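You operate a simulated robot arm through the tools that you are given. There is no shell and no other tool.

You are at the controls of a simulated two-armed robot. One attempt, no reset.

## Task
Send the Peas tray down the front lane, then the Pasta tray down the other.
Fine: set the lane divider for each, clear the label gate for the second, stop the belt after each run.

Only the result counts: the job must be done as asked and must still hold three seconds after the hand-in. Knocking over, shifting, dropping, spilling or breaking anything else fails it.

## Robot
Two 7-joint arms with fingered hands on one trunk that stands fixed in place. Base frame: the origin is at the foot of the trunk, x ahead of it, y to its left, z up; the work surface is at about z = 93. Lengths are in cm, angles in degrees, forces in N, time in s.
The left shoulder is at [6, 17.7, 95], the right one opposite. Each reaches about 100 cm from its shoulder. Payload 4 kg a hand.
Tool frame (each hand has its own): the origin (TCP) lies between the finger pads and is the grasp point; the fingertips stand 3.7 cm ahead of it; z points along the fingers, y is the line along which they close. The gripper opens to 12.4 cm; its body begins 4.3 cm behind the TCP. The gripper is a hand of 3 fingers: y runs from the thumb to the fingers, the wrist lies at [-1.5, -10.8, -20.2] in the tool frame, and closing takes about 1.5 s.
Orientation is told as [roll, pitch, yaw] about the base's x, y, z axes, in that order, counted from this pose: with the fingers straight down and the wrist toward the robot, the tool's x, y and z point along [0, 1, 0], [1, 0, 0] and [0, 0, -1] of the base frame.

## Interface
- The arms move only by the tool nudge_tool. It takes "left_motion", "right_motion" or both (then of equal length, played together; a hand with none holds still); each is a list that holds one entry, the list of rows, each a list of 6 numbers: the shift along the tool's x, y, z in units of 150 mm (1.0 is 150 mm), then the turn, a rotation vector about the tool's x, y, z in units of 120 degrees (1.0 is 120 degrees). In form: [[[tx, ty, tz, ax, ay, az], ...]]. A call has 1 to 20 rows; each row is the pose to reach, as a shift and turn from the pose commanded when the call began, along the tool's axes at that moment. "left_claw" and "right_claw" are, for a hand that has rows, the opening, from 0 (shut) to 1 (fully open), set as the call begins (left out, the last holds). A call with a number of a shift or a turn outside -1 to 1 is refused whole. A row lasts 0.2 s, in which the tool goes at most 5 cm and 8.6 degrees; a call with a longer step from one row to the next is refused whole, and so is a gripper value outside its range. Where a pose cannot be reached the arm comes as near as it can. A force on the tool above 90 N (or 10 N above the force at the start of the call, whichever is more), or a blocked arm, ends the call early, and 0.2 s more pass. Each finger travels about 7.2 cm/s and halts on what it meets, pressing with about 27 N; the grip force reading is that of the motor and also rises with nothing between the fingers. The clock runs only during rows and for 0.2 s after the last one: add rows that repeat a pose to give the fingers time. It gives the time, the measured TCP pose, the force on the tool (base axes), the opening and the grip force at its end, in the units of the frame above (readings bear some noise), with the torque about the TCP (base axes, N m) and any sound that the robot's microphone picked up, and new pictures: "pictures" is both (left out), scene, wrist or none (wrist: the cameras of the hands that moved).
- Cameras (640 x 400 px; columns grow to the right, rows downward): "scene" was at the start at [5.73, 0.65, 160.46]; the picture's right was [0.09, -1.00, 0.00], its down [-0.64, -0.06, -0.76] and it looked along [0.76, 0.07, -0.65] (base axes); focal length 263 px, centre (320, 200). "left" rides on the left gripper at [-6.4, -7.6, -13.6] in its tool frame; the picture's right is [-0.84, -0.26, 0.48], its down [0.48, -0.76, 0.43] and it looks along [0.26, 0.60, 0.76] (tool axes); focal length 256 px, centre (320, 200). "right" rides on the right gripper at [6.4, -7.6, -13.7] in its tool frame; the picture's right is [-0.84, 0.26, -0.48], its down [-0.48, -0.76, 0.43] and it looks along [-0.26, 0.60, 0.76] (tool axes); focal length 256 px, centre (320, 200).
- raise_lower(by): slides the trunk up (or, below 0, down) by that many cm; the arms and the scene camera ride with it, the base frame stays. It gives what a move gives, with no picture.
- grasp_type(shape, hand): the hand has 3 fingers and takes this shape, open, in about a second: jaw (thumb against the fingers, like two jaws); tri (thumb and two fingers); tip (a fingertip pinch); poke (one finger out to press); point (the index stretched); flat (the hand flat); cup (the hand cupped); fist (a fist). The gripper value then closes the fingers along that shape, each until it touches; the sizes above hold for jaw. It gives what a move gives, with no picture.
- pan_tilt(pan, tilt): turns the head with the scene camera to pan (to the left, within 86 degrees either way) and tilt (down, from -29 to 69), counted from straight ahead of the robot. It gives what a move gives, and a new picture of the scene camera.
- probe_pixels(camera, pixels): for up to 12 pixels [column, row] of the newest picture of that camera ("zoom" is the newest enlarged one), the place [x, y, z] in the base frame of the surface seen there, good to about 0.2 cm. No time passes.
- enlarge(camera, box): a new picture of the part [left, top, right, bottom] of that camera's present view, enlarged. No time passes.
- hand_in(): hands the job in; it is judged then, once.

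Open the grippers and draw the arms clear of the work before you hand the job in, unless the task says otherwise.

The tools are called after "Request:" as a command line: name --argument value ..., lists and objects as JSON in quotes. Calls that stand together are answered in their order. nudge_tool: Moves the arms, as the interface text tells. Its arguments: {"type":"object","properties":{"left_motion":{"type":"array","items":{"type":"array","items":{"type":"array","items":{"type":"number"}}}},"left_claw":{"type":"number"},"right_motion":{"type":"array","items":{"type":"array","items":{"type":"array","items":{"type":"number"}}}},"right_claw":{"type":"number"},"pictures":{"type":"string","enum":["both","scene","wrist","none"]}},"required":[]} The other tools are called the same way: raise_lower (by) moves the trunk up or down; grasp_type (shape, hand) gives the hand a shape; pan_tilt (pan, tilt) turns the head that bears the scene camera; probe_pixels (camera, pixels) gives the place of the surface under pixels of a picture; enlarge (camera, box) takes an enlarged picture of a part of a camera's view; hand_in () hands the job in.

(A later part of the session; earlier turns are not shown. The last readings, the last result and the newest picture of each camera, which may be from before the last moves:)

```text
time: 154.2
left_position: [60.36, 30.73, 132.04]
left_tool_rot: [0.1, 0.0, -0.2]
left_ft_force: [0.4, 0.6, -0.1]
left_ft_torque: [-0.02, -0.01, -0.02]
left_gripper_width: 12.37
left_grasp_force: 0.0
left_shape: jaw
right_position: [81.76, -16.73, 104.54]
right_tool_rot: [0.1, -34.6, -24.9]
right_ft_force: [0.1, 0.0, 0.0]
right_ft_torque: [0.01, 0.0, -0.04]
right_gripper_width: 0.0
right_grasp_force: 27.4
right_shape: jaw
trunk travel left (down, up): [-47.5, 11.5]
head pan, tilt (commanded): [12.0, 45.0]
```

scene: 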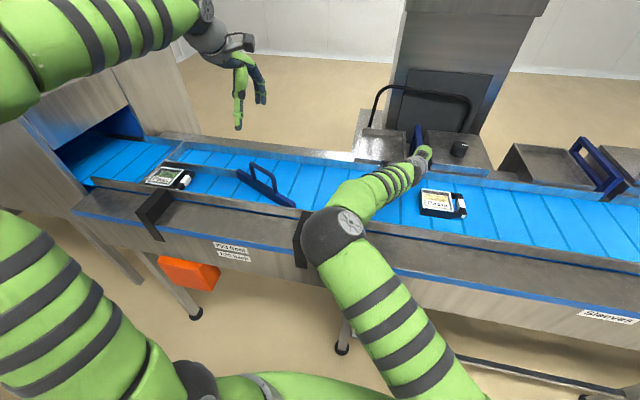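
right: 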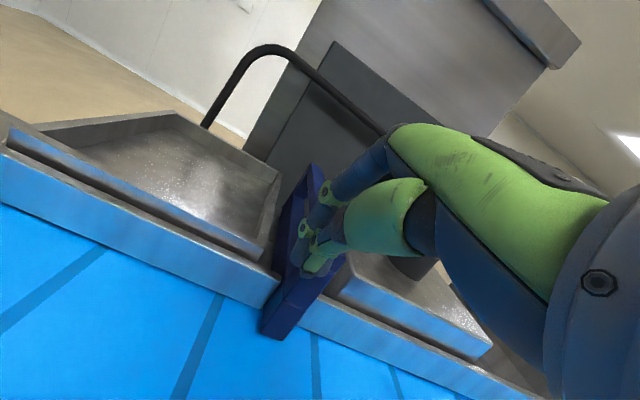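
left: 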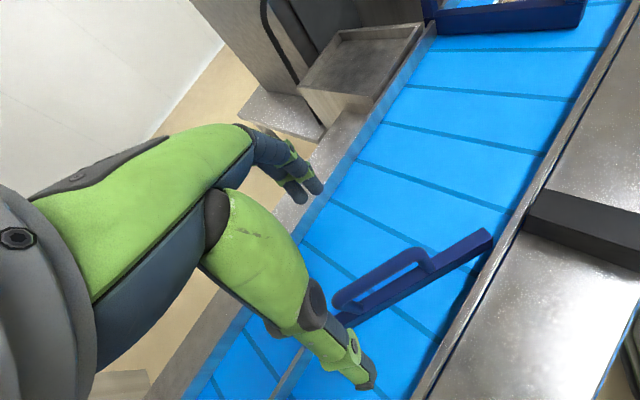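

The arm is straighter now and well clear of Pasta. I push +x again about 7.5 cm.

Request:
nudge_tool --right_motion '[[[0.027, 0.053, 0.04, 0, 0, 0], [0.053, 0.106, 0.08, 0, 0, 0], [0.08, 0.159, 0.12, 0, 0, 0], [0.106, 0.212, 0.16, 0, 0, 0], [0.133, 0.265, 0.2, 0, 0, 0], [0.159, 0.318, 0.24, 0, 0, 0], [0.186, 0.371, 0.281, 0, 0, 0], [0.186, 0.371, 0.281, 0, 0, 0]]]' --pictures "both"

```text
time: 156.1
left_position: [60.3, 30.7, 132.18]
left_tool_rot: [0.1, 0.0, -0.1]
left_ft_force: [-0.2, -0.5, 0.3]
left_ft_torque: [0.0, 0.02, 0.0]
left_gripper_width: 12.37
left_grasp_force: 0.1
left_shape: jaw
right_position: [87.71, -16.67, 104.69]
right_tool_rot: [-0.2, -35.0, -24.8]
right_ft_force: [-2.2, 4.6, -2.8]
right_ft_torque: [0.07, 0.1, 0.1]
right_gripper_width: 0.02
right_grasp_force: 27.0
right_shape: jaw
right hand out of reach, approached as far as the arm can: row 6, 7, 8
trunk travel left (down, up): [-47.5, 11.5]
head pan, tilt (commanded): [12.0, 45.0]
```

scene: 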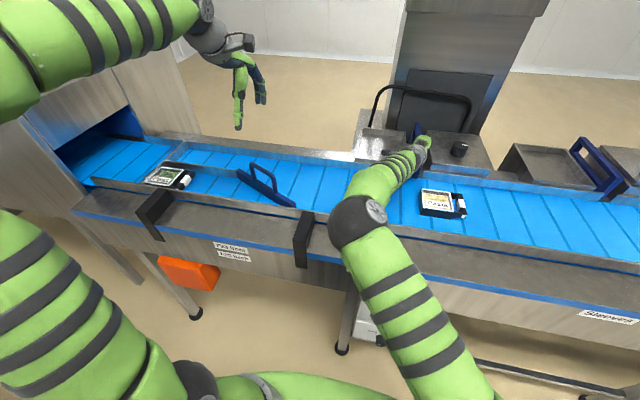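
right: 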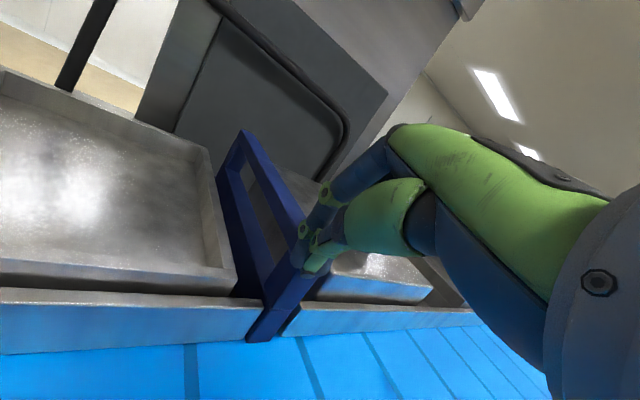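

The gate's front end now appears near the rail line at (265,330) of the wrist view. I probe it.

Request:
probe_pixels --camera "right" --pixels '[[262, 332], [275, 310], [285, 290], [250, 310], [300, 335], [245, 150], [220, 325], [330, 320], [290, 265], [310, 265]]'

Request:
enlarge --camera "right" --box '[200, 120, 400, 360]'

```text
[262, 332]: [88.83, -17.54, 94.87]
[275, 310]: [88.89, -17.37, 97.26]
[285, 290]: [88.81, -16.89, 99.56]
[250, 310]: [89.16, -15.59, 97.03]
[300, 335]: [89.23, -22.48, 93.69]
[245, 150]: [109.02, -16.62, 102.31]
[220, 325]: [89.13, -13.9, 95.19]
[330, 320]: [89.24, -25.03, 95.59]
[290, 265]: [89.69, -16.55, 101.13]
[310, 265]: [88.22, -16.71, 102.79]
```

```text
1.67 times, centred on (300, 240) of right
```

zoom: 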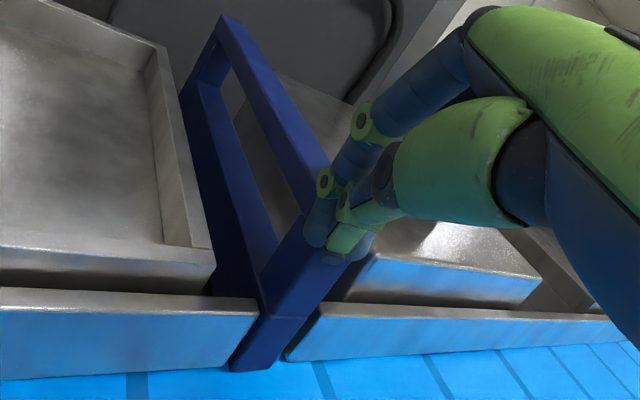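

The gate's front end is at x 88.9, level with the rail face; about 2 cm more would park it like the Sleeves gate (x≈91). I tilt and yaw the hand a bit more and push on gently.

Request:
nudge_tool --right_motion '[[[0.01, 0.0, 0.05, -0.02, -0.012, 0.017], [0.02, 0.02, 0.1, -0.042, -0.024, 0.034], [0.03, 0.045, 0.14, -0.062, -0.036, 0.051], [0.045, 0.07, 0.16, -0.083, -0.0475, 0.068], [0.06, 0.089, 0.183, -0.083, -0.0475, 0.068], [0.075, 0.115, 0.2, -0.083, -0.0475, 0.068], [0.075, 0.115, 0.2, -0.083, -0.0475, 0.068]]]' --pictures "both"

Request:
probe_pixels --camera "right" --pixels '[[262, 332], [275, 310], [285, 290], [265, 320], [290, 300], [245, 150], [220, 325], [330, 320], [290, 265], [310, 265]]'

```text
time: 157.7
left_position: [60.36, 30.71, 132.05]
left_tool_rot: [0.2, -0.1, -0.2]
left_ft_force: [-0.1, 0.5, 0.3]
left_ft_torque: [0.04, -0.01, 0.02]
left_gripper_width: 12.4
left_grasp_force: 0.2
left_shape: jaw
right_position: [88.67, -15.31, 108.3]
right_tool_rot: [1.0, -44.8, -35.6]
right_ft_force: [0.0, 0.3, -0.2]
right_ft_torque: [0.01, 0.01, -0.02]
right_gripper_width: 0.0
right_grasp_force: 27.3
right_shape: jaw
right hand out of reach, approached as far as the arm can: row 1, 2, 3, 4, 5, 6, 7
trunk travel left (down, up): [-47.5, 11.5]
head pan, tilt (commanded): [12.0, 45.0]
```

scene: 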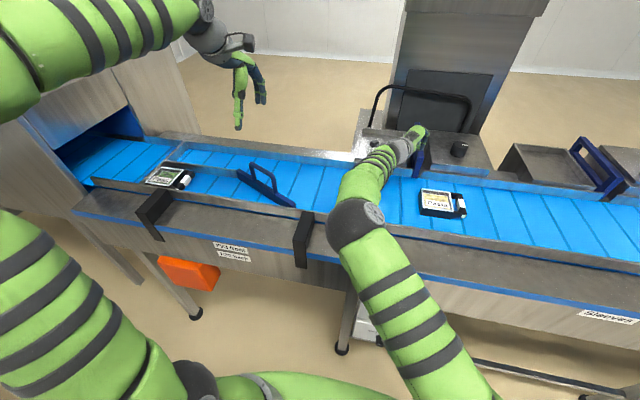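
right: 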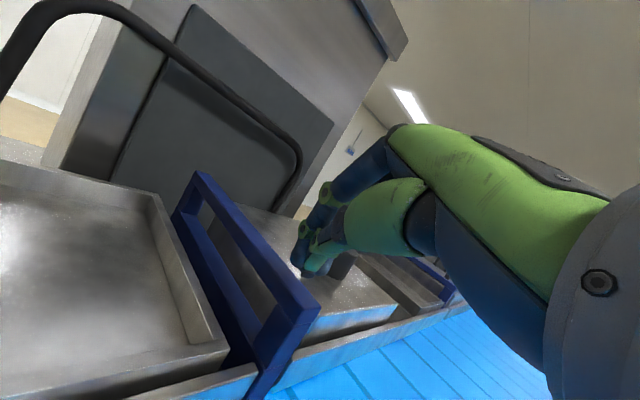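

```text
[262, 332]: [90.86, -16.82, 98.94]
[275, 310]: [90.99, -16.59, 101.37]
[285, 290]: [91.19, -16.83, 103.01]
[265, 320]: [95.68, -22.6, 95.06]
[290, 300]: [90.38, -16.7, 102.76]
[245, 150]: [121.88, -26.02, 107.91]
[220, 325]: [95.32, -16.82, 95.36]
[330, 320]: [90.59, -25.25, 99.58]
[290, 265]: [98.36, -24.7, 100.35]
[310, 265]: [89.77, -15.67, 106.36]
```

The hand rose above the gate here. I zoom in on the gate's front end to measure its position.

Request:
enlarge --camera "right" --box '[200, 240, 380, 400]'

Request:
probe_pixels --camera "zoom" --pixels '[[400, 200], [380, 230], [350, 290], [300, 350], [390, 250], [330, 300], [260, 380], [410, 180], [330, 180], [420, 220], [250, 340], [480, 300]]'

```text
2.50 times, centred on (290, 320) of right
```

zoom: 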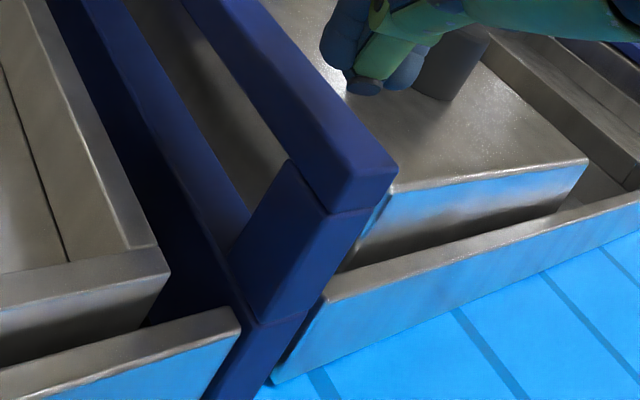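

```text
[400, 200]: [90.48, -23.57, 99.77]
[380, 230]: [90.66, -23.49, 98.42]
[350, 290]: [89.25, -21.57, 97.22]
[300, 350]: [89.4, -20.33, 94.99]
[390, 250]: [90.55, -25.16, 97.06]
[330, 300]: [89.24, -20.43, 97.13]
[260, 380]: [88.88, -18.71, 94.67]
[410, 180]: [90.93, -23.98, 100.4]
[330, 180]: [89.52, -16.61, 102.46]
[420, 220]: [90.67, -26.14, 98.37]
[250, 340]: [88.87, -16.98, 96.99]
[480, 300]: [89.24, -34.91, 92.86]
```

The gate end is at x 88.9, flush with the rail, but I want it fully back. The arm's elbow is folded to the wrong side, so I retreat up and back and turn the hand the other way to swing the elbow outward.

Request:
nudge_tool --right_motion '[[[-0.07, -0.012, -0.106, 0, 0, 0], [-0.14, -0.024, -0.212, 0, 0, 0], [-0.21, -0.036, -0.318, 0, 0.035, -0.035], [-0.28, -0.048, -0.424, 0, 0.07, -0.07], [-0.35, -0.06, -0.53, 0, 0.105, -0.105], [-0.42, -0.073, -0.636, 0, 0.14, -0.14], [-0.49, -0.085, -0.742, 0, 0.175, -0.176], [-0.559, -0.097, -0.848, 0, 0.209, -0.211]]]' --pictures "scene"

```text
time: 159.4
left_position: [60.25, 30.79, 132.02]
left_tool_rot: [0.2, -0.1, -0.2]
left_ft_force: [-0.3, 0.5, 0.1]
left_ft_torque: [0.01, 0.0, -0.01]
left_gripper_width: 12.39
left_grasp_force: 0.1
left_shape: jaw
right_position: [75.96, -16.43, 116.12]
right_tool_rot: [1.1, -45.3, 0.2]
right_ft_force: [0.3, 0.2, -0.4]
right_ft_torque: [0.0, -0.01, -0.01]
right_gripper_width: 0.0
right_grasp_force: 26.9
right_shape: jaw
right hand out of reach, approached as far as the arm can: row 4
trunk travel left (down, up): [-47.5, 11.5]
head pan, tilt (commanded): [12.0, 45.0]
```

scene: 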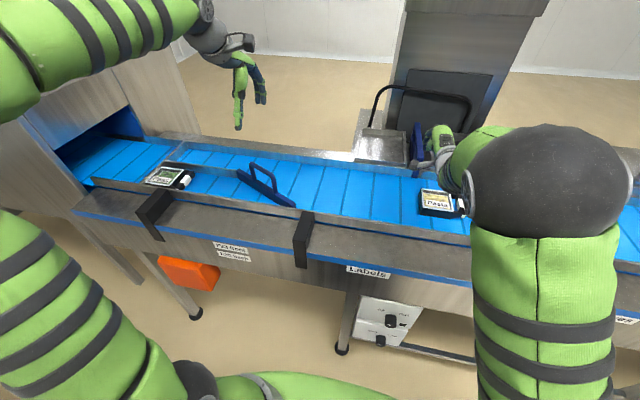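

The elbow has swung to the right side. I yaw the hand +25° at this height to keep it there.

Request:
nudge_tool --right_motion '[[[0, 0, 0, 0, 0.037, -0.037], [0, 0, 0, 0, 0.074, -0.073], [0, 0, 0, 0, 0.111, -0.11], [0, 0, 0, 0, 0.148, -0.147], [0, 0, 0, 0, 0.148, -0.147]]]' --pictures "scene"

```text
time: 160.7
left_position: [60.18, 30.58, 132.16]
left_tool_rot: [0.3, 0.0, -0.1]
left_ft_force: [0.4, 0.2, 0.3]
left_ft_torque: [0.03, 0.03, -0.03]
left_gripper_width: 12.37
left_grasp_force: 0.1
left_shape: jaw
right_position: [75.94, -16.46, 116.25]
right_tool_rot: [0.8, -45.4, 25.4]
right_ft_force: [0.2, 0.4, -0.3]
right_ft_torque: [-0.01, -0.02, 0.01]
right_gripper_width: 0.01
right_grasp_force: 27.3
right_shape: jaw
trunk travel left (down, up): [-47.5, 11.5]
head pan, tilt (commanded): [12.0, 45.0]
```

scene: 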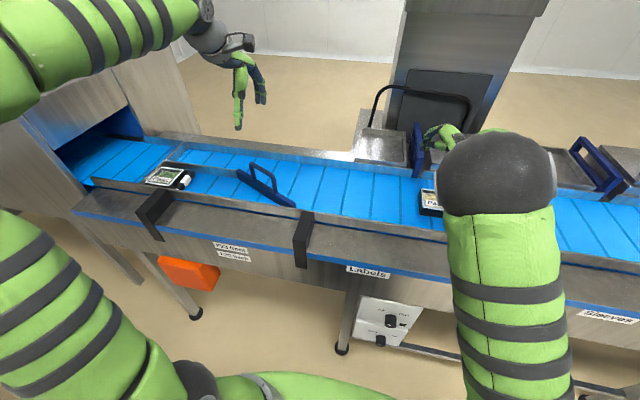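

I move down toward the gate end with this orientation, to about (83, −19, 106).

Request:
nudge_tool --right_motion '[[[-0.05, -0.034, 0.105, 0, 0, 0], [-0.1, -0.068, 0.21, 0, 0, 0], [-0.152, -0.102, 0.315, 0, 0, 0], [-0.202, -0.137, 0.42, 0, 0, 0], [-0.253, -0.171, 0.526, 0, 0, 0], [-0.303, -0.205, 0.631, 0, 0, 0], [-0.354, -0.239, 0.736, 0, 0, 0], [-0.354, -0.239, 0.736, 0, 0, 0]]]' --pictures "both"

```text
time: 162.4
left_position: [60.27, 30.71, 132.05]
left_tool_rot: [0.2, 0.0, -0.1]
left_ft_force: [0.8, -1.1, 0.2]
left_ft_torque: [-0.02, -0.02, -0.01]
left_gripper_width: 12.35
left_grasp_force: 0.1
left_shape: jaw
right_position: [76.6, -15.31, 109.64]
right_tool_rot: [0.9, -45.6, 25.3]
right_ft_force: [0.3, 0.4, -0.7]
right_ft_torque: [-0.02, 0.0, -0.02]
right_gripper_width: 0.01
right_grasp_force: 27.4
right_shape: jaw
right hand out of reach, approached as far as the arm can: row 2, 3, 4, 5, 6, 7, 8
trunk travel left (down, up): [-47.5, 11.5]
head pan, tilt (commanded): [12.0, 45.0]
```

scene: 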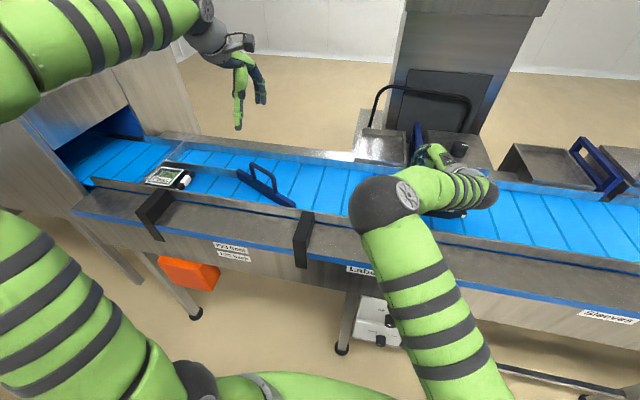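
right: 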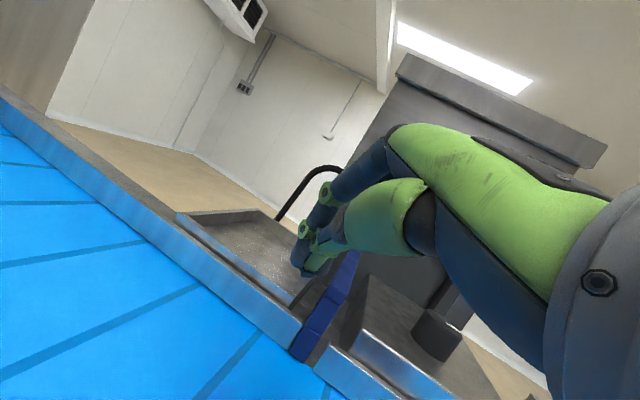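

That orientation is worse. Negative yaw with a flatter hand should reach furthest, so I back off and turn to yaw −25°.

Request:
nudge_tool --right_motion '[[[0.04, 0.024, -0.14, 0, 0, 0], [0.08, 0.048, -0.28, 0, -0.04, 0.04], [0.114, 0.069, -0.405, 0, -0.085, 0.083], [0.114, 0.069, -0.405, 0, -0.128, 0.125], [0.114, 0.069, -0.405, 0, -0.171, 0.167], [0.114, 0.069, -0.405, 0, -0.214, 0.209], [0.114, 0.069, -0.405, 0, -0.257, 0.251], [0.114, 0.069, -0.405, 0, -0.299, 0.293], [0.114, 0.069, -0.405, 0, -0.299, 0.293]]]' --pictures "scene"

```text
time: 164.4
left_position: [60.28, 30.83, 131.97]
left_tool_rot: [0.2, 0.0, -0.1]
left_ft_force: [0.4, -0.2, 0.6]
left_ft_torque: [-0.02, 0.02, -0.01]
left_gripper_width: 12.37
left_grasp_force: 0.1
left_shape: jaw
right_position: [72.77, -15.19, 114.8]
right_tool_rot: [0.4, -45.1, -24.8]
right_ft_force: [0.8, -0.4, 0.2]
right_ft_torque: [0.03, 0.0, -0.01]
right_gripper_width: 0.0
right_grasp_force: 27.1
right_shape: jaw
trunk travel left (down, up): [-47.5, 11.5]
head pan, tilt (commanded): [12.0, 45.0]
```

scene: 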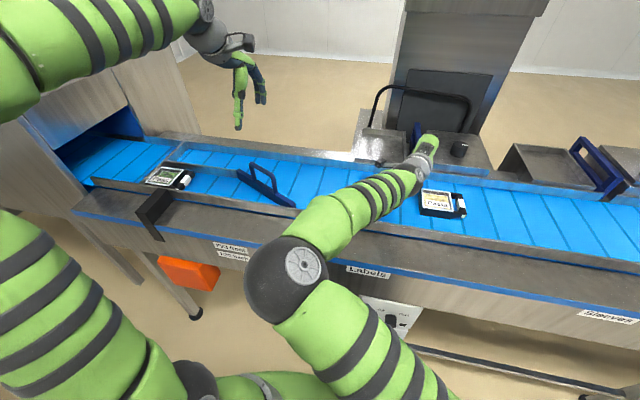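

I tilt 10° flatter (pitch −55°) and come down in front of the gate end at about (82, −17, 103.5).

Request:
nudge_tool --right_motion '[[[0.02, -0.01, 0.12, -0.04, 0, 0], [0.04, -0.023, 0.24, -0.083, 0, 0], [0.06, -0.035, 0.37, -0.083, 0, 0], [0.08, -0.047, 0.5, -0.083, 0, 0], [0.1, -0.059, 0.62, -0.083, 0, 0], [0.12, -0.07, 0.74, -0.083, 0, 0], [0.14, -0.082, 0.86, -0.083, 0, 0], [0.157, -0.092, 0.975, -0.083, 0, 0], [0.157, -0.092, 0.975, -0.083, 0, 0]]]' --pictures "both"

```text
time: 166.4
left_position: [60.32, 30.87, 132.06]
left_tool_rot: [0.1, 0.1, -0.1]
left_ft_force: [-0.6, -0.3, -0.3]
left_ft_torque: [0.0, -0.04, -0.02]
left_gripper_width: 12.38
left_grasp_force: 0.0
left_shape: jaw
right_position: [82.47, -16.73, 103.52]
right_tool_rot: [0.4, -55.1, -24.8]
right_ft_force: [0.9, -0.2, -0.2]
right_ft_torque: [0.02, 0.0, -0.01]
right_gripper_width: 0.02
right_grasp_force: 27.6
right_shape: jaw
trunk travel left (down, up): [-47.5, 11.5]
head pan, tilt (commanded): [12.0, 45.0]
```

scene: 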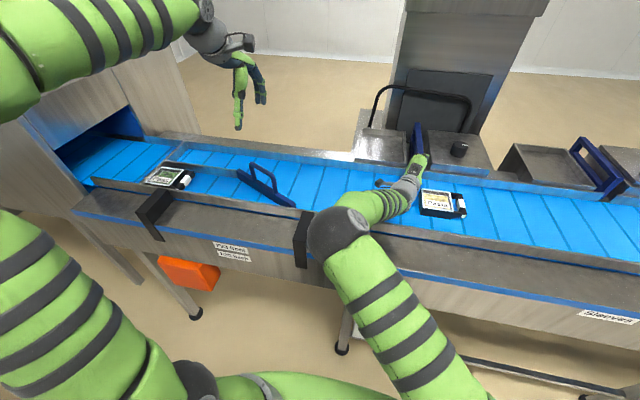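
right: 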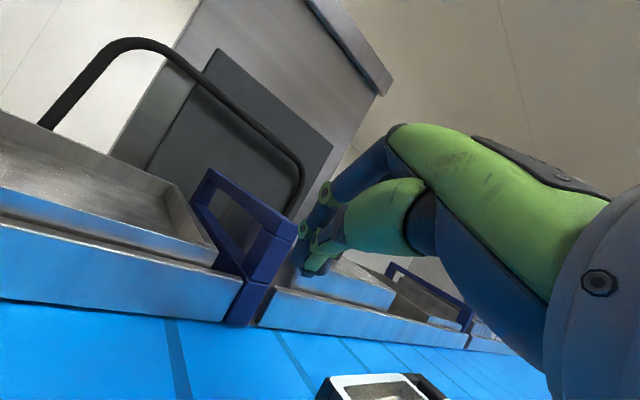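

The hand is lined up with its tip at about (85.2, −18, 101.4). I push +x 6 cm.

Request:
nudge_tool --right_motion '[[[0.028, 0.033, 0.051, 0, 0, 0], [0.056, 0.066, 0.102, 0, 0, 0], [0.084, 0.099, 0.153, 0, 0, 0], [0.112, 0.131, 0.203, 0, 0, 0], [0.14, 0.164, 0.254, 0, 0, 0], [0.168, 0.197, 0.305, 0, 0, 0], [0.168, 0.197, 0.305, 0, 0, 0]]]' --pictures "both"

Request:
enlarge --camera "right" --box '[180, 140, 400, 360]'

```text
time: 168.1
left_position: [60.34, 30.78, 131.99]
left_tool_rot: [0.2, 0.0, -0.1]
left_ft_force: [0.2, -0.7, 0.0]
left_ft_torque: [0.0, 0.01, 0.03]
left_gripper_width: 12.37
left_grasp_force: 0.2
left_shape: jaw
right_position: [86.98, -16.43, 103.91]
right_tool_rot: [0.5, -55.0, -24.8]
right_ft_force: [-0.6, -0.8, 0.3]
right_ft_torque: [0.01, 0.04, -0.03]
right_gripper_width: 0.0
right_grasp_force: 26.7
right_shape: jaw
right hand out of reach, approached as far as the arm can: row 5, 6, 7
trunk travel left (down, up): [-47.5, 11.5]
head pan, tilt (commanded): [12.0, 45.0]
```

scene: 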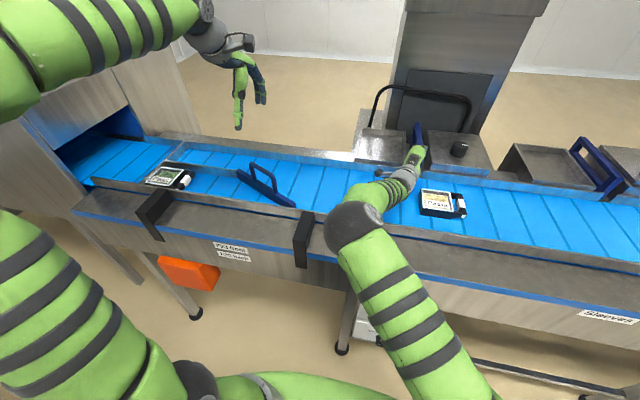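
right: 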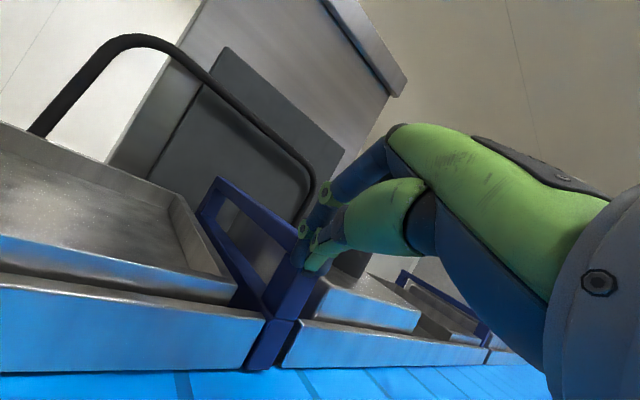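

```text
1.82 times, centred on (290, 250) of right
```

zoom: 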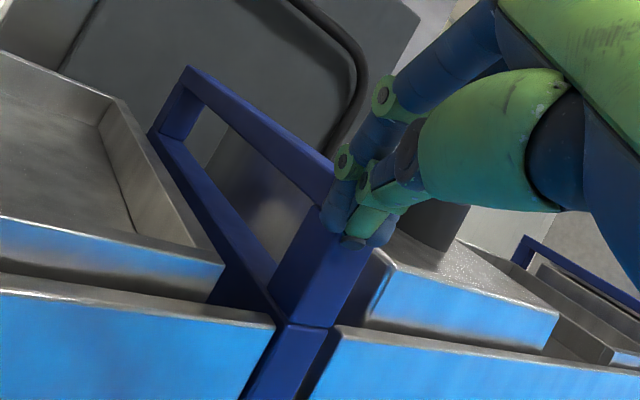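

TCP reached 87.0 and the gate end is near x 89. For the last couple of centimetres I back off and use the poke shape, whose outstretched finger reaches further.

Request:
probe_pixels --camera "right" --pixels '[[262, 345], [280, 305], [290, 285], [265, 360], [240, 340], [310, 345]]'

Request:
nudge_tool --right_motion '[[[-0.028, -0.033, -0.051, 0, 0, 0], [-0.084, -0.099, -0.153, 0, 0, 0], [-0.14, -0.164, -0.254, 0, 0, 0], [-0.168, -0.197, -0.305, 0, 0, 0]]]' --pictures "none"

Request:
grasp_type --shape "poke" --hand "right"

Request:
enlarge --camera "right" --box '[0, 0, 640, 400]'

```text
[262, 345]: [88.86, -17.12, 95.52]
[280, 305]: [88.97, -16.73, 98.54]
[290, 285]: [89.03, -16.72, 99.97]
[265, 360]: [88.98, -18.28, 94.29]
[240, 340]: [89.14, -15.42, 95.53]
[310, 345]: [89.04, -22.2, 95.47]
```

```text
time: 169.1
left_position: [60.33, 30.81, 132.03]
left_tool_rot: [0.2, 0.1, -0.1]
left_ft_force: [-0.2, 0.3, -0.2]
left_ft_torque: [0.02, 0.04, 0.0]
left_gripper_width: 12.37
left_grasp_force: 0.0
left_shape: jaw
right_position: [80.73, -16.48, 103.91]
right_tool_rot: [0.5, -55.1, -24.8]
right_ft_force: [-0.3, 0.3, -0.2]
right_ft_torque: [-0.01, -0.01, 0.01]
right_gripper_width: 0.0
right_grasp_force: 27.2
right_shape: jaw
trunk travel left (down, up): [-47.5, 11.5]
head pan, tilt (commanded): [12.0, 45.0]
```

```text
time: 169.9
left_position: [60.25, 30.87, 132.0]
left_tool_rot: [0.1, 0.0, -0.1]
left_ft_force: [-0.3, 0.4, 0.1]
left_ft_torque: [0.01, 0.01, -0.05]
left_gripper_width: 12.36
left_grasp_force: 0.1
left_shape: jaw
right_position: [80.81, -16.44, 103.87]
right_tool_rot: [0.4, -55.2, -24.8]
right_ft_force: [0.4, -0.4, 0.8]
right_ft_torque: [0.05, -0.02, 0.01]
right_gripper_width: 0.0
right_grasp_force: 0.1
right_shape: poke
trunk travel left (down, up): [-47.5, 11.5]
head pan, tilt (commanded): [12.0, 45.0]
```

```text
1.00 times, centred on (320, 200) of right (not enlarged: the box is as wide or as high as the picture)
```

zoom: 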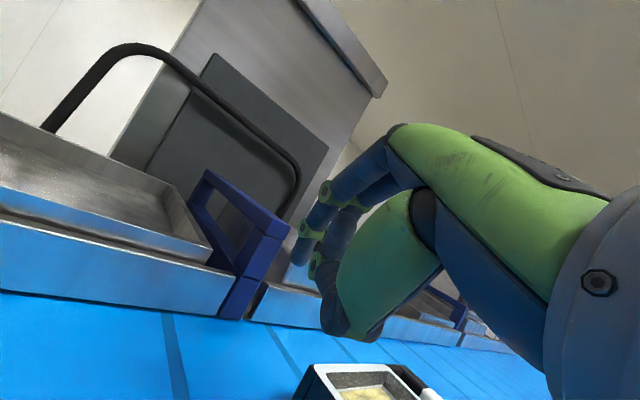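

I probe the outstretched fingertip near (300,258) to see how far it reaches ahead of the TCP.

Request:
probe_pixels --camera "right" --pixels '[[300, 258], [305, 248], [315, 262], [320, 250], [330, 320], [350, 335], [340, 300], [320, 190], [250, 300], [270, 240], [400, 390]]'

Request:
enlarge --camera "right" --box '[200, 140, 420, 360]'

```text
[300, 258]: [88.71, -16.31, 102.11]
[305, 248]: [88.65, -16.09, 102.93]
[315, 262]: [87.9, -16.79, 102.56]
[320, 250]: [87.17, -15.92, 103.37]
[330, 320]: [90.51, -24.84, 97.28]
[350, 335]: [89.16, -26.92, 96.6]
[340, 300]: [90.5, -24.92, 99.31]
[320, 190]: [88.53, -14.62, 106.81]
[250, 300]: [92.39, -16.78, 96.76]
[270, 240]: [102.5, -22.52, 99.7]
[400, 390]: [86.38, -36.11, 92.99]
```

```text
1.82 times, centred on (310, 250) of right
```

zoom: 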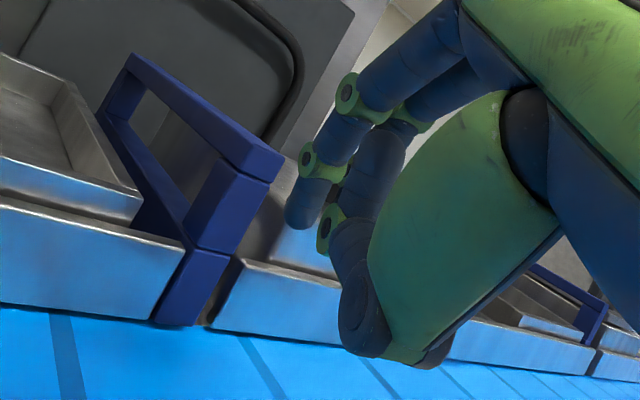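

The probe used the older wrist picture, so I probe the fresh zoom instead: fingertip at (303,220) and gate end near (190,300).

Request:
probe_pixels --camera "zoom" --pixels '[[303, 220], [295, 205], [318, 190], [325, 235], [350, 330], [380, 345], [190, 300], [230, 200], [210, 240], [270, 170]]'

```text
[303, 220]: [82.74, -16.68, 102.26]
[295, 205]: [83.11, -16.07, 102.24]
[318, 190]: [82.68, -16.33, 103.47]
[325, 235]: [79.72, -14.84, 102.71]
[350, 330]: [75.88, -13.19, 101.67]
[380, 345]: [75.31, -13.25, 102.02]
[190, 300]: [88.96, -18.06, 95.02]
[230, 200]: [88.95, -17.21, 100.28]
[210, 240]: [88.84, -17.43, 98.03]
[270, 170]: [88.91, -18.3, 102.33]
```

The poke fingertip is not longer than before. I try the point shape with its stretched index.

Request:
grasp_type --shape "point" --hand "right"

Request:
enlarge --camera "right" --box '[200, 140, 420, 360]'

```text
time: 170.8
left_position: [60.29, 30.93, 132.1]
left_tool_rot: [0.1, 0.0, -0.1]
left_ft_force: [0.6, -0.2, 0.5]
left_ft_torque: [0.03, -0.02, -0.02]
left_gripper_width: 12.37
left_grasp_force: 0.1
left_shape: jaw
right_position: [80.9, -16.5, 103.92]
right_tool_rot: [0.4, -55.1, -24.9]
right_ft_force: [0.7, -0.6, -0.5]
right_ft_torque: [-0.03, -0.01, -0.03]
right_gripper_width: 11.82
right_grasp_force: 0.1
right_shape: point
trunk travel left (down, up): [-47.5, 11.5]
head pan, tilt (commanded): [12.0, 45.0]
```

```text
1.82 times, centred on (310, 250) of right
```

zoom: 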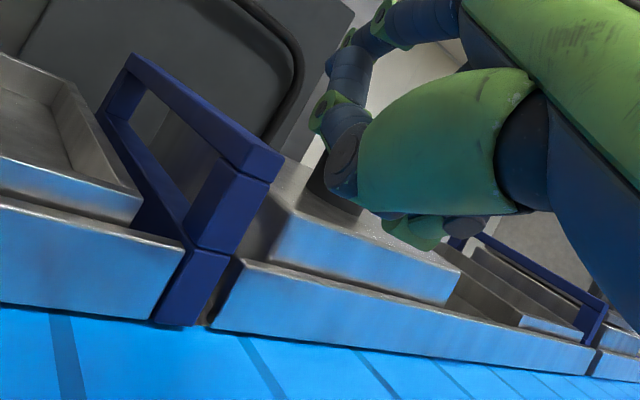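

I look at the whole wrist view to find the stretched index.

Request:
enlarge --camera "right" --box '[0, 0, 640, 400]'

Request:
probe_pixels --camera "zoom" --pixels '[[345, 135], [330, 150], [325, 165], [320, 190], [335, 170], [380, 155], [318, 205], [330, 230], [350, 120], [360, 150]]'

```text
1.00 times, centred on (320, 200) of right (not enlarged: the box is as wide or as high as the picture)
```

zoom: 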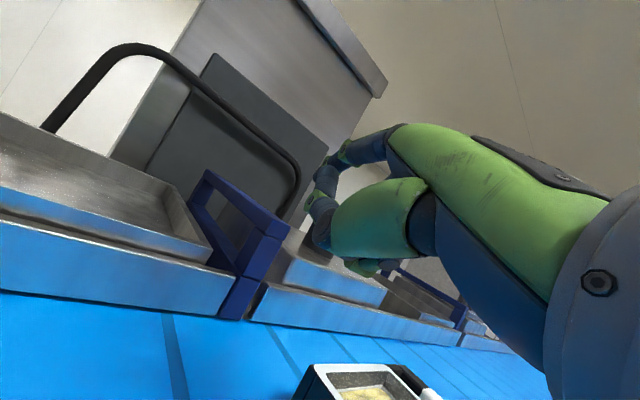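

```text
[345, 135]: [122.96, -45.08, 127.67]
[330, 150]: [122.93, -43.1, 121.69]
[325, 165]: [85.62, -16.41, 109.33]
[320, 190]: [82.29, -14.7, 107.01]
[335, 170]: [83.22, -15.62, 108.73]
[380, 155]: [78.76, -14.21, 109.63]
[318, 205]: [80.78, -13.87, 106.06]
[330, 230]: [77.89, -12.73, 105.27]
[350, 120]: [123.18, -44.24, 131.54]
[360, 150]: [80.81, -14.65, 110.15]
```

Not useful. I measure where the parked Sleeves gate's front end sits, as a reference for "clear".

Request:
enlarge --camera "scene" --box '[560, 130, 640, 210]'

Request:
probe_pixels --camera "zoom" --pixels '[[420, 255], [400, 280], [440, 240], [385, 300], [430, 275], [410, 300], [360, 290], [300, 310], [470, 330], [440, 215], [400, 310], [420, 320]]'

```text
5.00 times, centred on (600, 170) of scene
```

zoom: 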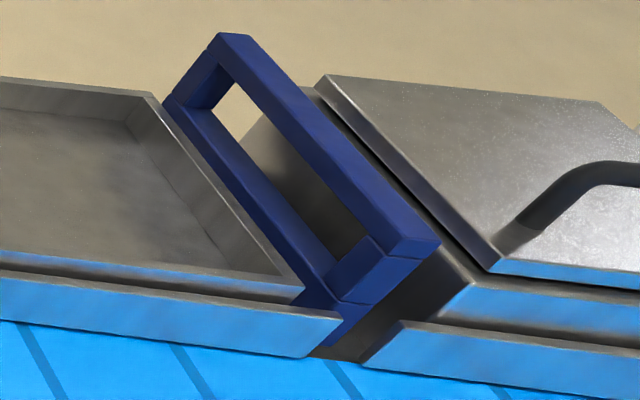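

```text
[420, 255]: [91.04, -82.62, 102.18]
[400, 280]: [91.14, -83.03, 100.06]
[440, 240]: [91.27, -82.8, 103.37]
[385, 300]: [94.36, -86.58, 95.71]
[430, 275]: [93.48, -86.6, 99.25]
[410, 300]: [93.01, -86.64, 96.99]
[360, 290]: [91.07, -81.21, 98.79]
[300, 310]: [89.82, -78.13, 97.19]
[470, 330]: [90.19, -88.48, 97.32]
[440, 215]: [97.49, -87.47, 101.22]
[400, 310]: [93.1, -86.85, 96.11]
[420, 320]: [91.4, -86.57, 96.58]
```

The Sleeves gate is parked with its front at x 91.1, so I need about 2 cm more. I set the hand back to jaw and retreat up and back with yaw 0, which earlier swung the elbow to the good side.

Request:
grasp_type --shape "jaw" --hand "right"

Request:
nudge_tool --right_motion '[[[-0.021, 0.063, -0.1, 0, 0, 0], [-0.042, 0.126, -0.2, 0, 0, 0], [-0.063, 0.19, -0.3, 0.015, 0.03, -0.02], [-0.084, 0.25, -0.4, 0.03, 0.06, -0.04], [-0.105, 0.314, -0.5, 0.045, 0.09, -0.06], [-0.126, 0.377, -0.6, 0.06, 0.12, -0.08], [-0.147, 0.44, -0.7, 0.072, 0.145, -0.1], [-0.168, 0.503, -0.793, 0.083, 0.169, -0.118], [-0.168, 0.503, -0.793, 0.083, 0.169, -0.118]]]' --right_claw 0 --pictures "scene"

```text
time: 171.8
left_position: [60.32, 30.82, 132.04]
left_tool_rot: [0.1, 0.0, -0.2]
left_ft_force: [0.3, -0.7, 0.8]
left_ft_torque: [0.01, -0.02, 0.02]
left_gripper_width: 12.4
left_grasp_force: 0.0
left_shape: jaw
right_position: [80.77, -16.56, 103.87]
right_tool_rot: [0.5, -55.0, -24.7]
right_ft_force: [-0.4, -0.7, -0.6]
right_ft_torque: [-0.01, -0.01, -0.01]
right_gripper_width: 12.4
right_grasp_force: 0.0
right_shape: jaw
trunk travel left (down, up): [-47.5, 11.5]
head pan, tilt (commanded): [12.0, 45.0]
```

```text
time: 173.8
left_position: [60.37, 30.79, 132.0]
left_tool_rot: [0.1, 0.0, 0.1]
left_ft_force: [1.0, 1.1, -0.2]
left_ft_torque: [-0.02, 0.02, 0.0]
left_gripper_width: 12.4
left_grasp_force: 0.1
left_shape: jaw
right_position: [74.95, -16.61, 117.04]
right_tool_rot: [3.3, -45.4, -2.1]
right_ft_force: [-0.4, 0.0, 0.6]
right_ft_torque: [-0.01, -0.03, -0.01]
right_gripper_width: 0.01
right_grasp_force: 26.9
right_shape: jaw
trunk travel left (down, up): [-47.5, 11.5]
head pan, tilt (commanded): [12.0, 45.0]
```

scene: 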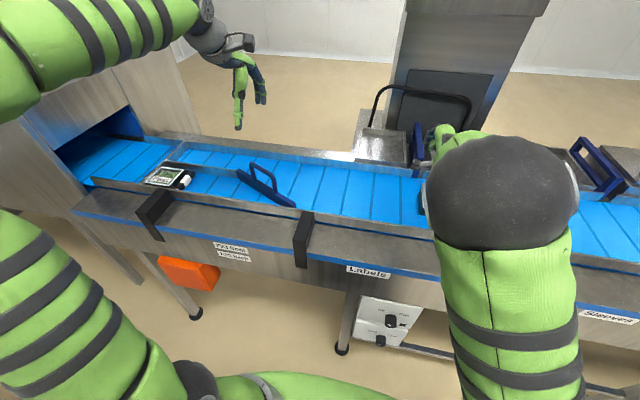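

The elbow is up and straight ahead. I move forward at this height first, to about x 86.

Request:
nudge_tool --right_motion '[[[0, 0.094, 0.054, 0, 0, 0], [0, 0.187, 0.109, 0, 0, 0], [-0.01, 0.281, 0.163, 0, 0, 0], [-0.01, 0.374, 0.217, 0, 0, 0], [-0.02, 0.468, 0.271, 0, 0, 0], [-0.02, 0.561, 0.326, 0, 0, 0], [-0.02, 0.655, 0.38, 0, 0, 0]]]' --pictures "scene"

```text
time: 175.3
left_position: [60.28, 30.92, 132.1]
left_tool_rot: [0.1, 0.0, -0.1]
left_ft_force: [-0.4, 0.9, -0.2]
left_ft_torque: [0.01, 0.01, -0.01]
left_gripper_width: 12.38
left_grasp_force: 0.1
left_shape: jaw
right_position: [85.99, -16.93, 119.82]
right_tool_rot: [3.3, -45.5, -2.2]
right_ft_force: [0.1, 0.1, -0.1]
right_ft_torque: [0.01, -0.01, 0.04]
right_gripper_width: 0.0
right_grasp_force: 27.0
right_shape: jaw
trunk travel left (down, up): [-47.5, 11.5]
head pan, tilt (commanded): [12.0, 45.0]
```

scene: 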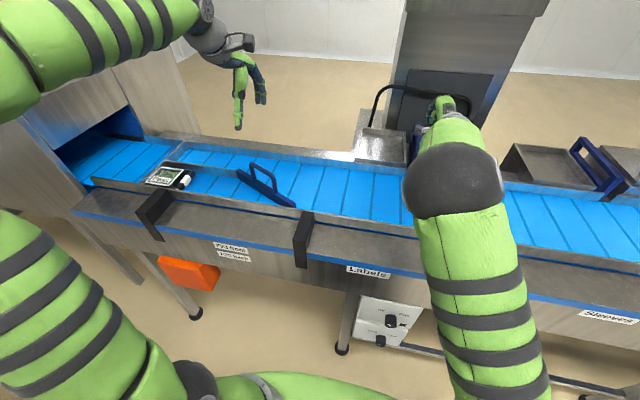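

Good, no limit so far. I descend to z≈104 just in front of the gate end.

Request:
nudge_tool --right_motion '[[[0, -0.103, 0.085, 0, 0, 0], [-0.01, -0.207, 0.169, 0, 0, 0], [-0.01, -0.31, 0.254, 0, 0, 0], [-0.02, -0.414, 0.338, 0, 0, 0], [-0.03, -0.517, 0.423, 0, 0, 0], [-0.04, -0.62, 0.507, 0, 0, 0], [-0.04, -0.724, 0.592, 0, 0, 0], [-0.04, -0.827, 0.676, 0, 0, 0], [-0.04, -0.827, 0.676, 0, 0, 0]]]' --pictures "both"

```text
time: 177.3
left_position: [60.24, 30.74, 132.03]
left_tool_rot: [0.2, 0.0, -0.1]
left_ft_force: [-0.2, 0.5, 0.3]
left_ft_torque: [-0.01, 0.01, 0.04]
left_gripper_width: 12.37
left_grasp_force: 0.1
left_shape: jaw
right_position: [84.25, -16.75, 104.02]
right_tool_rot: [3.4, -45.5, -2.2]
right_ft_force: [0.6, -0.7, -0.2]
right_ft_torque: [0.02, 0.01, 0.0]
right_gripper_width: 0.0
right_grasp_force: 27.0
right_shape: jaw
trunk travel left (down, up): [-47.5, 11.5]
head pan, tilt (commanded): [12.0, 45.0]
```

scene: 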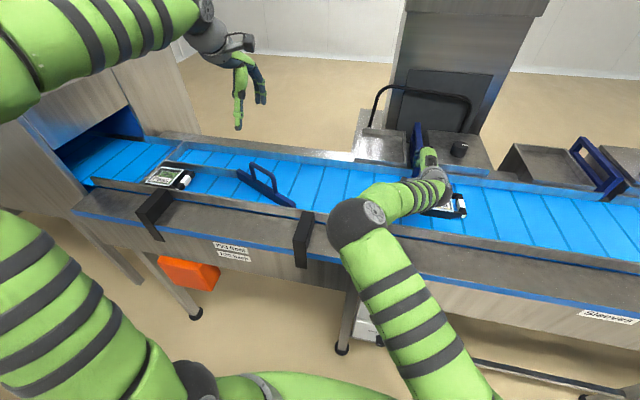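
right: 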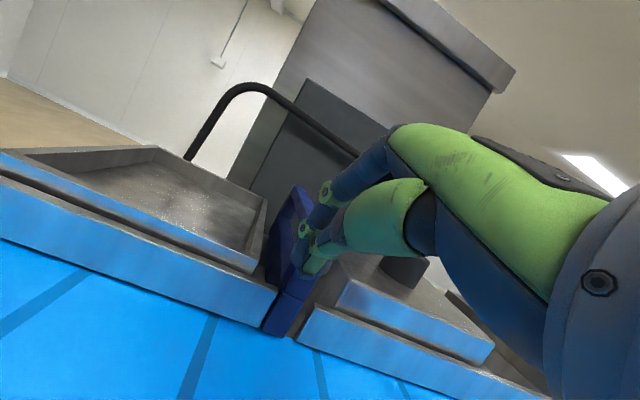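

At (84.3, −16.8, 104) with pitch −45°. I push forward 5.5 cm.

Request:
nudge_tool --right_motion '[[[-0.01, 0.048, 0.054, 0, 0, 0], [-0.02, 0.096, 0.109, 0, 0, 0], [-0.03, 0.144, 0.163, 0, 0, 0], [-0.04, 0.193, 0.218, 0, 0, 0], [-0.04, 0.241, 0.272, 0, 0, 0], [-0.04, 0.241, 0.272, 0, 0, 0]]]' --pictures "both"

Request:
enlarge --camera "right" --box '[200, 160, 400, 360]'

```text
time: 178.8
left_position: [60.36, 30.85, 132.07]
left_tool_rot: [0.1, -0.1, -0.1]
left_ft_force: [-0.4, 0.1, -0.3]
left_ft_torque: [0.01, -0.01, 0.02]
left_gripper_width: 12.36
left_grasp_force: 0.0
left_shape: jaw
right_position: [85.66, -15.31, 105.08]
right_tool_rot: [3.4, -45.6, -2.1]
right_ft_force: [0.6, -0.6, 0.9]
right_ft_torque: [-0.02, -0.02, 0.04]
right_gripper_width: 0.0
right_grasp_force: 26.9
right_shape: jaw
right hand out of reach, approached as far as the arm can: row 1, 2, 3, 4, 5, 6
trunk travel left (down, up): [-47.5, 11.5]
head pan, tilt (commanded): [12.0, 45.0]
```

scene: 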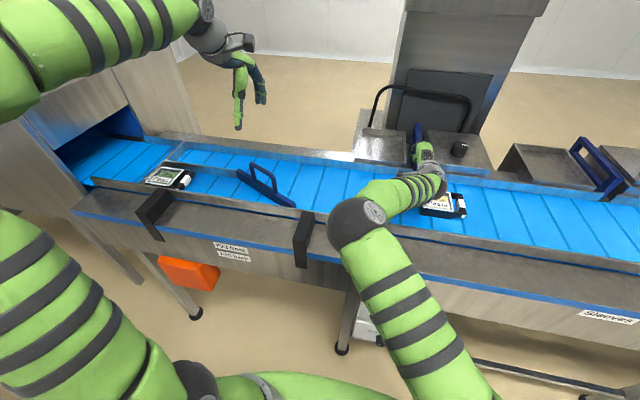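
right: 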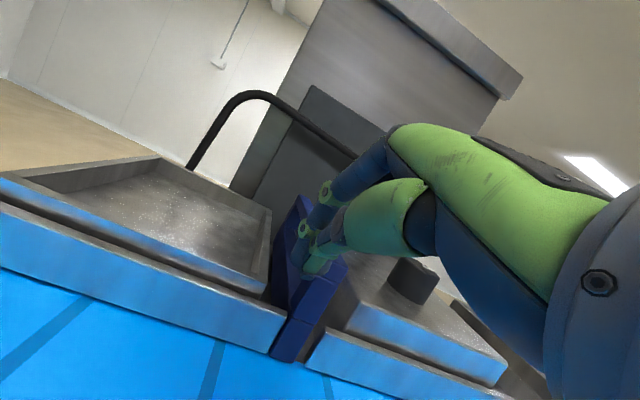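

```text
2.00 times, centred on (300, 260) of right
```

zoom: 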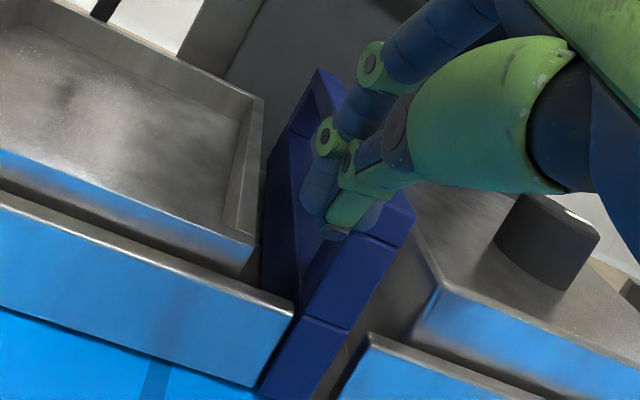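

At this height the arm folds awkwardly, but 15 cm higher it reached freely. So I lift the hand 15 cm, check the forward reach there, and then lower the trunk 15 cm instead.

Request:
nudge_tool --right_motion '[[[-0.01, 0.06, -0.11, 0, 0, 0], [-0.03, 0.16, -0.22, 0, 0, 0], [-0.05, 0.265, -0.33, 0, 0, 0], [-0.07, 0.37, -0.44, 0, 0, 0], [-0.09, 0.475, -0.55, 0, 0, 0], [-0.1, 0.58, -0.66, 0, 0, 0], [-0.1, 0.687, -0.77, 0, 0, 0], [-0.1, 0.687, -0.77, 0, 0, 0]]]' --pictures "none"

Request:
nudge_tool --right_motion '[[[0, 0.05, 0.05, 0, 0, 0], [0, 0.1, 0.1, 0, 0, 0], [0, 0.15, 0.15, 0, 0, 0], [0, 0.2, 0.2, 0, 0, 0], [0, 0.25, 0.25, 0, 0, 0], [0, 0.25, 0.25, 0, 0, 0]]]' --pictures "scene"

```text
time: 180.6
left_position: [60.35, 30.75, 131.96]
left_tool_rot: [0.1, 0.1, -0.1]
left_ft_force: [-0.7, -0.4, -0.1]
left_ft_torque: [0.02, -0.02, -0.02]
left_gripper_width: 12.39
left_grasp_force: 0.0
left_shape: jaw
right_position: [84.55, -17.7, 120.35]
right_tool_rot: [3.5, -45.5, -2.2]
right_ft_force: [-0.8, -1.3, 0.0]
right_ft_torque: [-0.03, 0.01, -0.01]
right_gripper_width: 0.0
right_grasp_force: 27.1
right_shape: jaw
trunk travel left (down, up): [-47.5, 11.5]
head pan, tilt (commanded): [12.0, 45.0]
```

```text
time: 181.9
left_position: [60.29, 30.75, 131.97]
left_tool_rot: [0.2, -0.1, -0.1]
left_ft_force: [0.2, 0.4, 0.0]
left_ft_torque: [0.0, -0.02, 0.0]
left_gripper_width: 12.42
left_grasp_force: 0.1
left_shape: jaw
right_position: [87.63, -17.62, 120.4]
right_tool_rot: [3.3, -45.5, -2.3]
right_ft_force: [0.2, 1.1, -0.6]
right_ft_torque: [0.0, 0.0, 0.0]
right_gripper_width: 0.03
right_grasp_force: 26.5
right_shape: jaw
right hand out of reach, approached as far as the arm can: row 4, 5, 6
trunk travel left (down, up): [-47.5, 11.5]
head pan, tilt (commanded): [12.0, 45.0]
```

scene: 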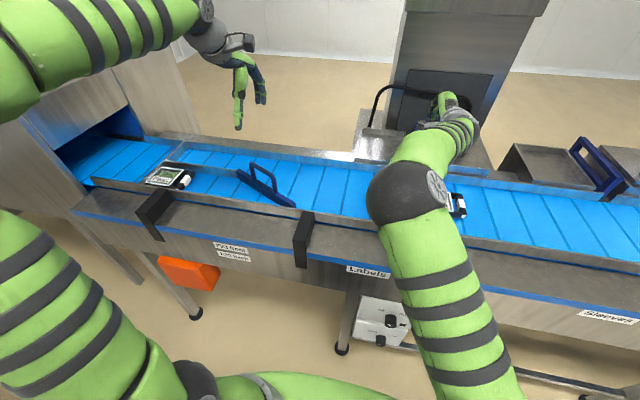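

At z 120 the limit is x 87.6, almost enough. I test 6 cm higher with 3 cm more forward.

Request:
nudge_tool --right_motion '[[[0, 0.07, -0.07, 0, 0, 0], [0, 0.142, -0.14, 0, 0, 0], [0, 0.213, -0.21, 0, 0, 0], [0, 0.284, -0.28, 0, 0, 0], [0, 0.354, -0.209, 0, 0, 0], [0, 0.424, -0.138, 0, 0, 0], [0, 0.424, -0.138, 0, 0, 0]]]' --pictures "none"

```text
time: 183.6
left_position: [60.29, 30.75, 132.13]
left_tool_rot: [0.2, 0.0, -0.1]
left_ft_force: [0.4, -0.1, 0.0]
left_ft_torque: [0.0, 0.01, -0.01]
left_gripper_width: 12.4
left_grasp_force: 0.1
left_shape: jaw
right_position: [88.35, -17.98, 126.34]
right_tool_rot: [3.4, -45.6, -2.4]
right_ft_force: [-0.2, 0.1, -0.5]
right_ft_torque: [-0.02, -0.05, 0.01]
right_gripper_width: 0.0
right_grasp_force: 26.7
right_shape: jaw
right hand out of reach, approached as far as the arm can: row 5, 6, 7
trunk travel left (down, up): [-47.5, 11.5]
head pan, tilt (commanded): [12.0, 45.0]
```

Reach is bounded by the wrist's forward position, so a flatter hand (pitch −60°) gains tip reach. I test that here at height.

Request:
nudge_tool --right_motion '[[[0.02, 0, 0, -0.042, 0, 0], [0.04, 0, 0, -0.083, 0, 0], [0.053, 0, 0, -0.125, 0, 0], [0.053, 0.035, 0.036, -0.125, 0, 0], [0.053, 0.07, 0.071, -0.125, 0, 0], [0.053, 0.07, 0.071, -0.125, 0, 0]]]' --pictures "none"

```text
time: 184.9
left_position: [60.25, 30.84, 131.98]
left_tool_rot: [0.1, 0.0, -0.1]
left_ft_force: [0.0, 0.1, -0.7]
left_ft_torque: [0.02, 0.02, -0.01]
left_gripper_width: 12.39
left_grasp_force: 0.0
left_shape: jaw
right_position: [89.13, -17.06, 126.59]
right_tool_rot: [4.8, -60.5, -4.1]
right_ft_force: [0.0, -0.5, 0.2]
right_ft_torque: [-0.01, 0.01, 0.01]
right_gripper_width: 0.01
right_grasp_force: 26.7
right_shape: jaw
right hand out of reach, approached as far as the arm can: row 5, 6
trunk travel left (down, up): [-47.5, 11.5]
head pan, tilt (commanded): [12.0, 45.0]
```

Tip reach is now ample (x≈93). I retract 5.6 cm, raise the left hand 12 cm so it stays clear of the divider handle, then lower the trunk.

Request:
nudge_tool --right_motion '[[[0, -0.046, -0.081, 0, 0, 0], [0, -0.092, -0.163, 0, 0, 0], [0, -0.137, -0.244, 0, 0, 0], [0, -0.183, -0.325, 0, 0, 0], [0, -0.183, -0.325, 0, 0, 0], [0, -0.183, -0.325, 0, 0, 0]]]' --left_motion '[[[0, 0, -0.14, 0, 0, 0], [0, 0, -0.28, 0, 0, 0], [0, 0, -0.42, 0, 0, 0], [0, 0, -0.56, 0, 0, 0], [0, 0, -0.7, 0, 0, 0], [0, 0, -0.8, 0, 0, 0]]]' --pictures "scene"

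```text
time: 186.3
left_position: [60.43, 30.53, 143.72]
left_tool_rot: [0.2, 0.0, -0.1]
left_ft_force: [-0.6, -0.2, 0.2]
left_ft_torque: [-0.04, 0.0, 0.0]
left_gripper_width: 12.38
left_grasp_force: 0.1
left_shape: jaw
right_position: [83.44, -17.01, 126.39]
right_tool_rot: [4.8, -60.4, -4.0]
right_ft_force: [-0.6, 0.4, 0.3]
right_ft_torque: [0.0, -0.01, 0.02]
right_gripper_width: 0.0
right_grasp_force: 27.2
right_shape: jaw
trunk travel left (down, up): [-47.5, 11.5]
head pan, tilt (commanded): [12.0, 45.0]
```

scene: 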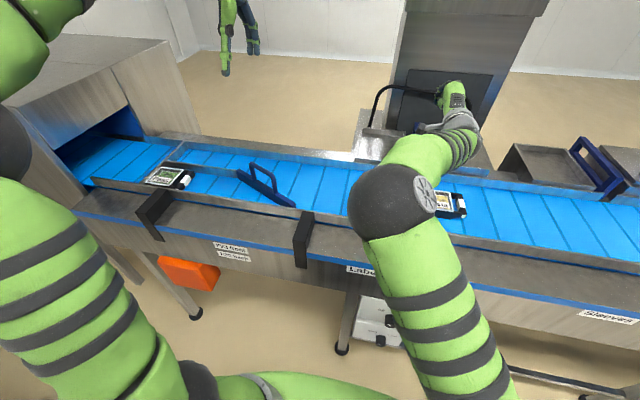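

Clear. I lower the trunk 15 cm, look, then the remaining 8 cm.

Request:
raise_lower --by -15

Request:
pan_tilt --pan -5 --tilt 40

Request:
enlarge --camera "right" --box '[0, 0, 640, 400]'

```text
time: 188.1
left_position: [60.32, 30.64, 128.82]
left_tool_rot: [0.1, 0.0, -0.2]
left_ft_force: [1.1, -0.5, -0.7]
left_ft_torque: [0.0, -0.02, 0.02]
left_gripper_width: 12.39
left_grasp_force: 0.1
left_shape: jaw
right_position: [83.31, -17.06, 111.49]
right_tool_rot: [4.8, -60.5, -4.0]
right_ft_force: [-0.8, -0.6, 0.4]
right_ft_torque: [-0.03, -0.01, -0.05]
right_gripper_width: 0.01
right_grasp_force: 26.9
right_shape: jaw
trunk travel left (down, up): [-32.5, 26.5]
head pan, tilt (commanded): [12.0, 45.0]
```

```text
time: 188.9
left_position: [60.43, 30.65, 128.76]
left_tool_rot: [0.1, 0.0, 0.0]
left_ft_force: [0.5, 0.1, -0.6]
left_ft_torque: [-0.03, 0.02, 0.03]
left_gripper_width: 12.33
left_grasp_force: 0.1
left_shape: jaw
right_position: [83.42, -17.19, 111.37]
right_tool_rot: [4.8, -60.3, -4.0]
right_ft_force: [1.0, 0.2, 0.4]
right_ft_torque: [0.01, -0.01, 0.01]
right_gripper_width: 0.0
right_grasp_force: 26.6
right_shape: jaw
trunk travel left (down, up): [-32.5, 26.5]
head pan, tilt (commanded): [-5.0, 40.0]
```

scene: 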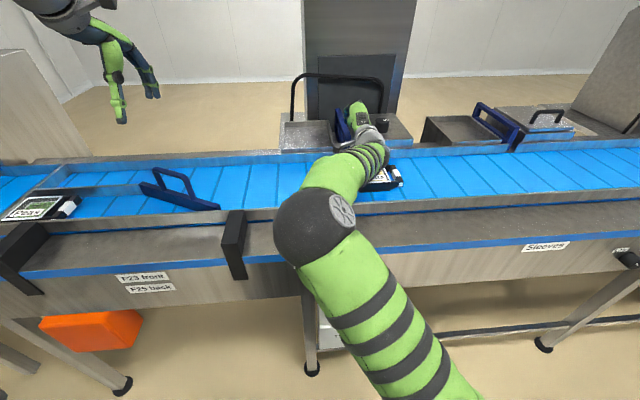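

```text
1.00 times, centred on (320, 200) of right (not enlarged: the box is as wide or as high as the picture)
```

zoom: 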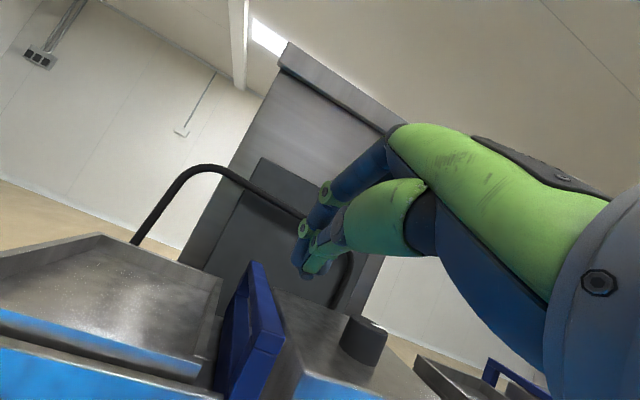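

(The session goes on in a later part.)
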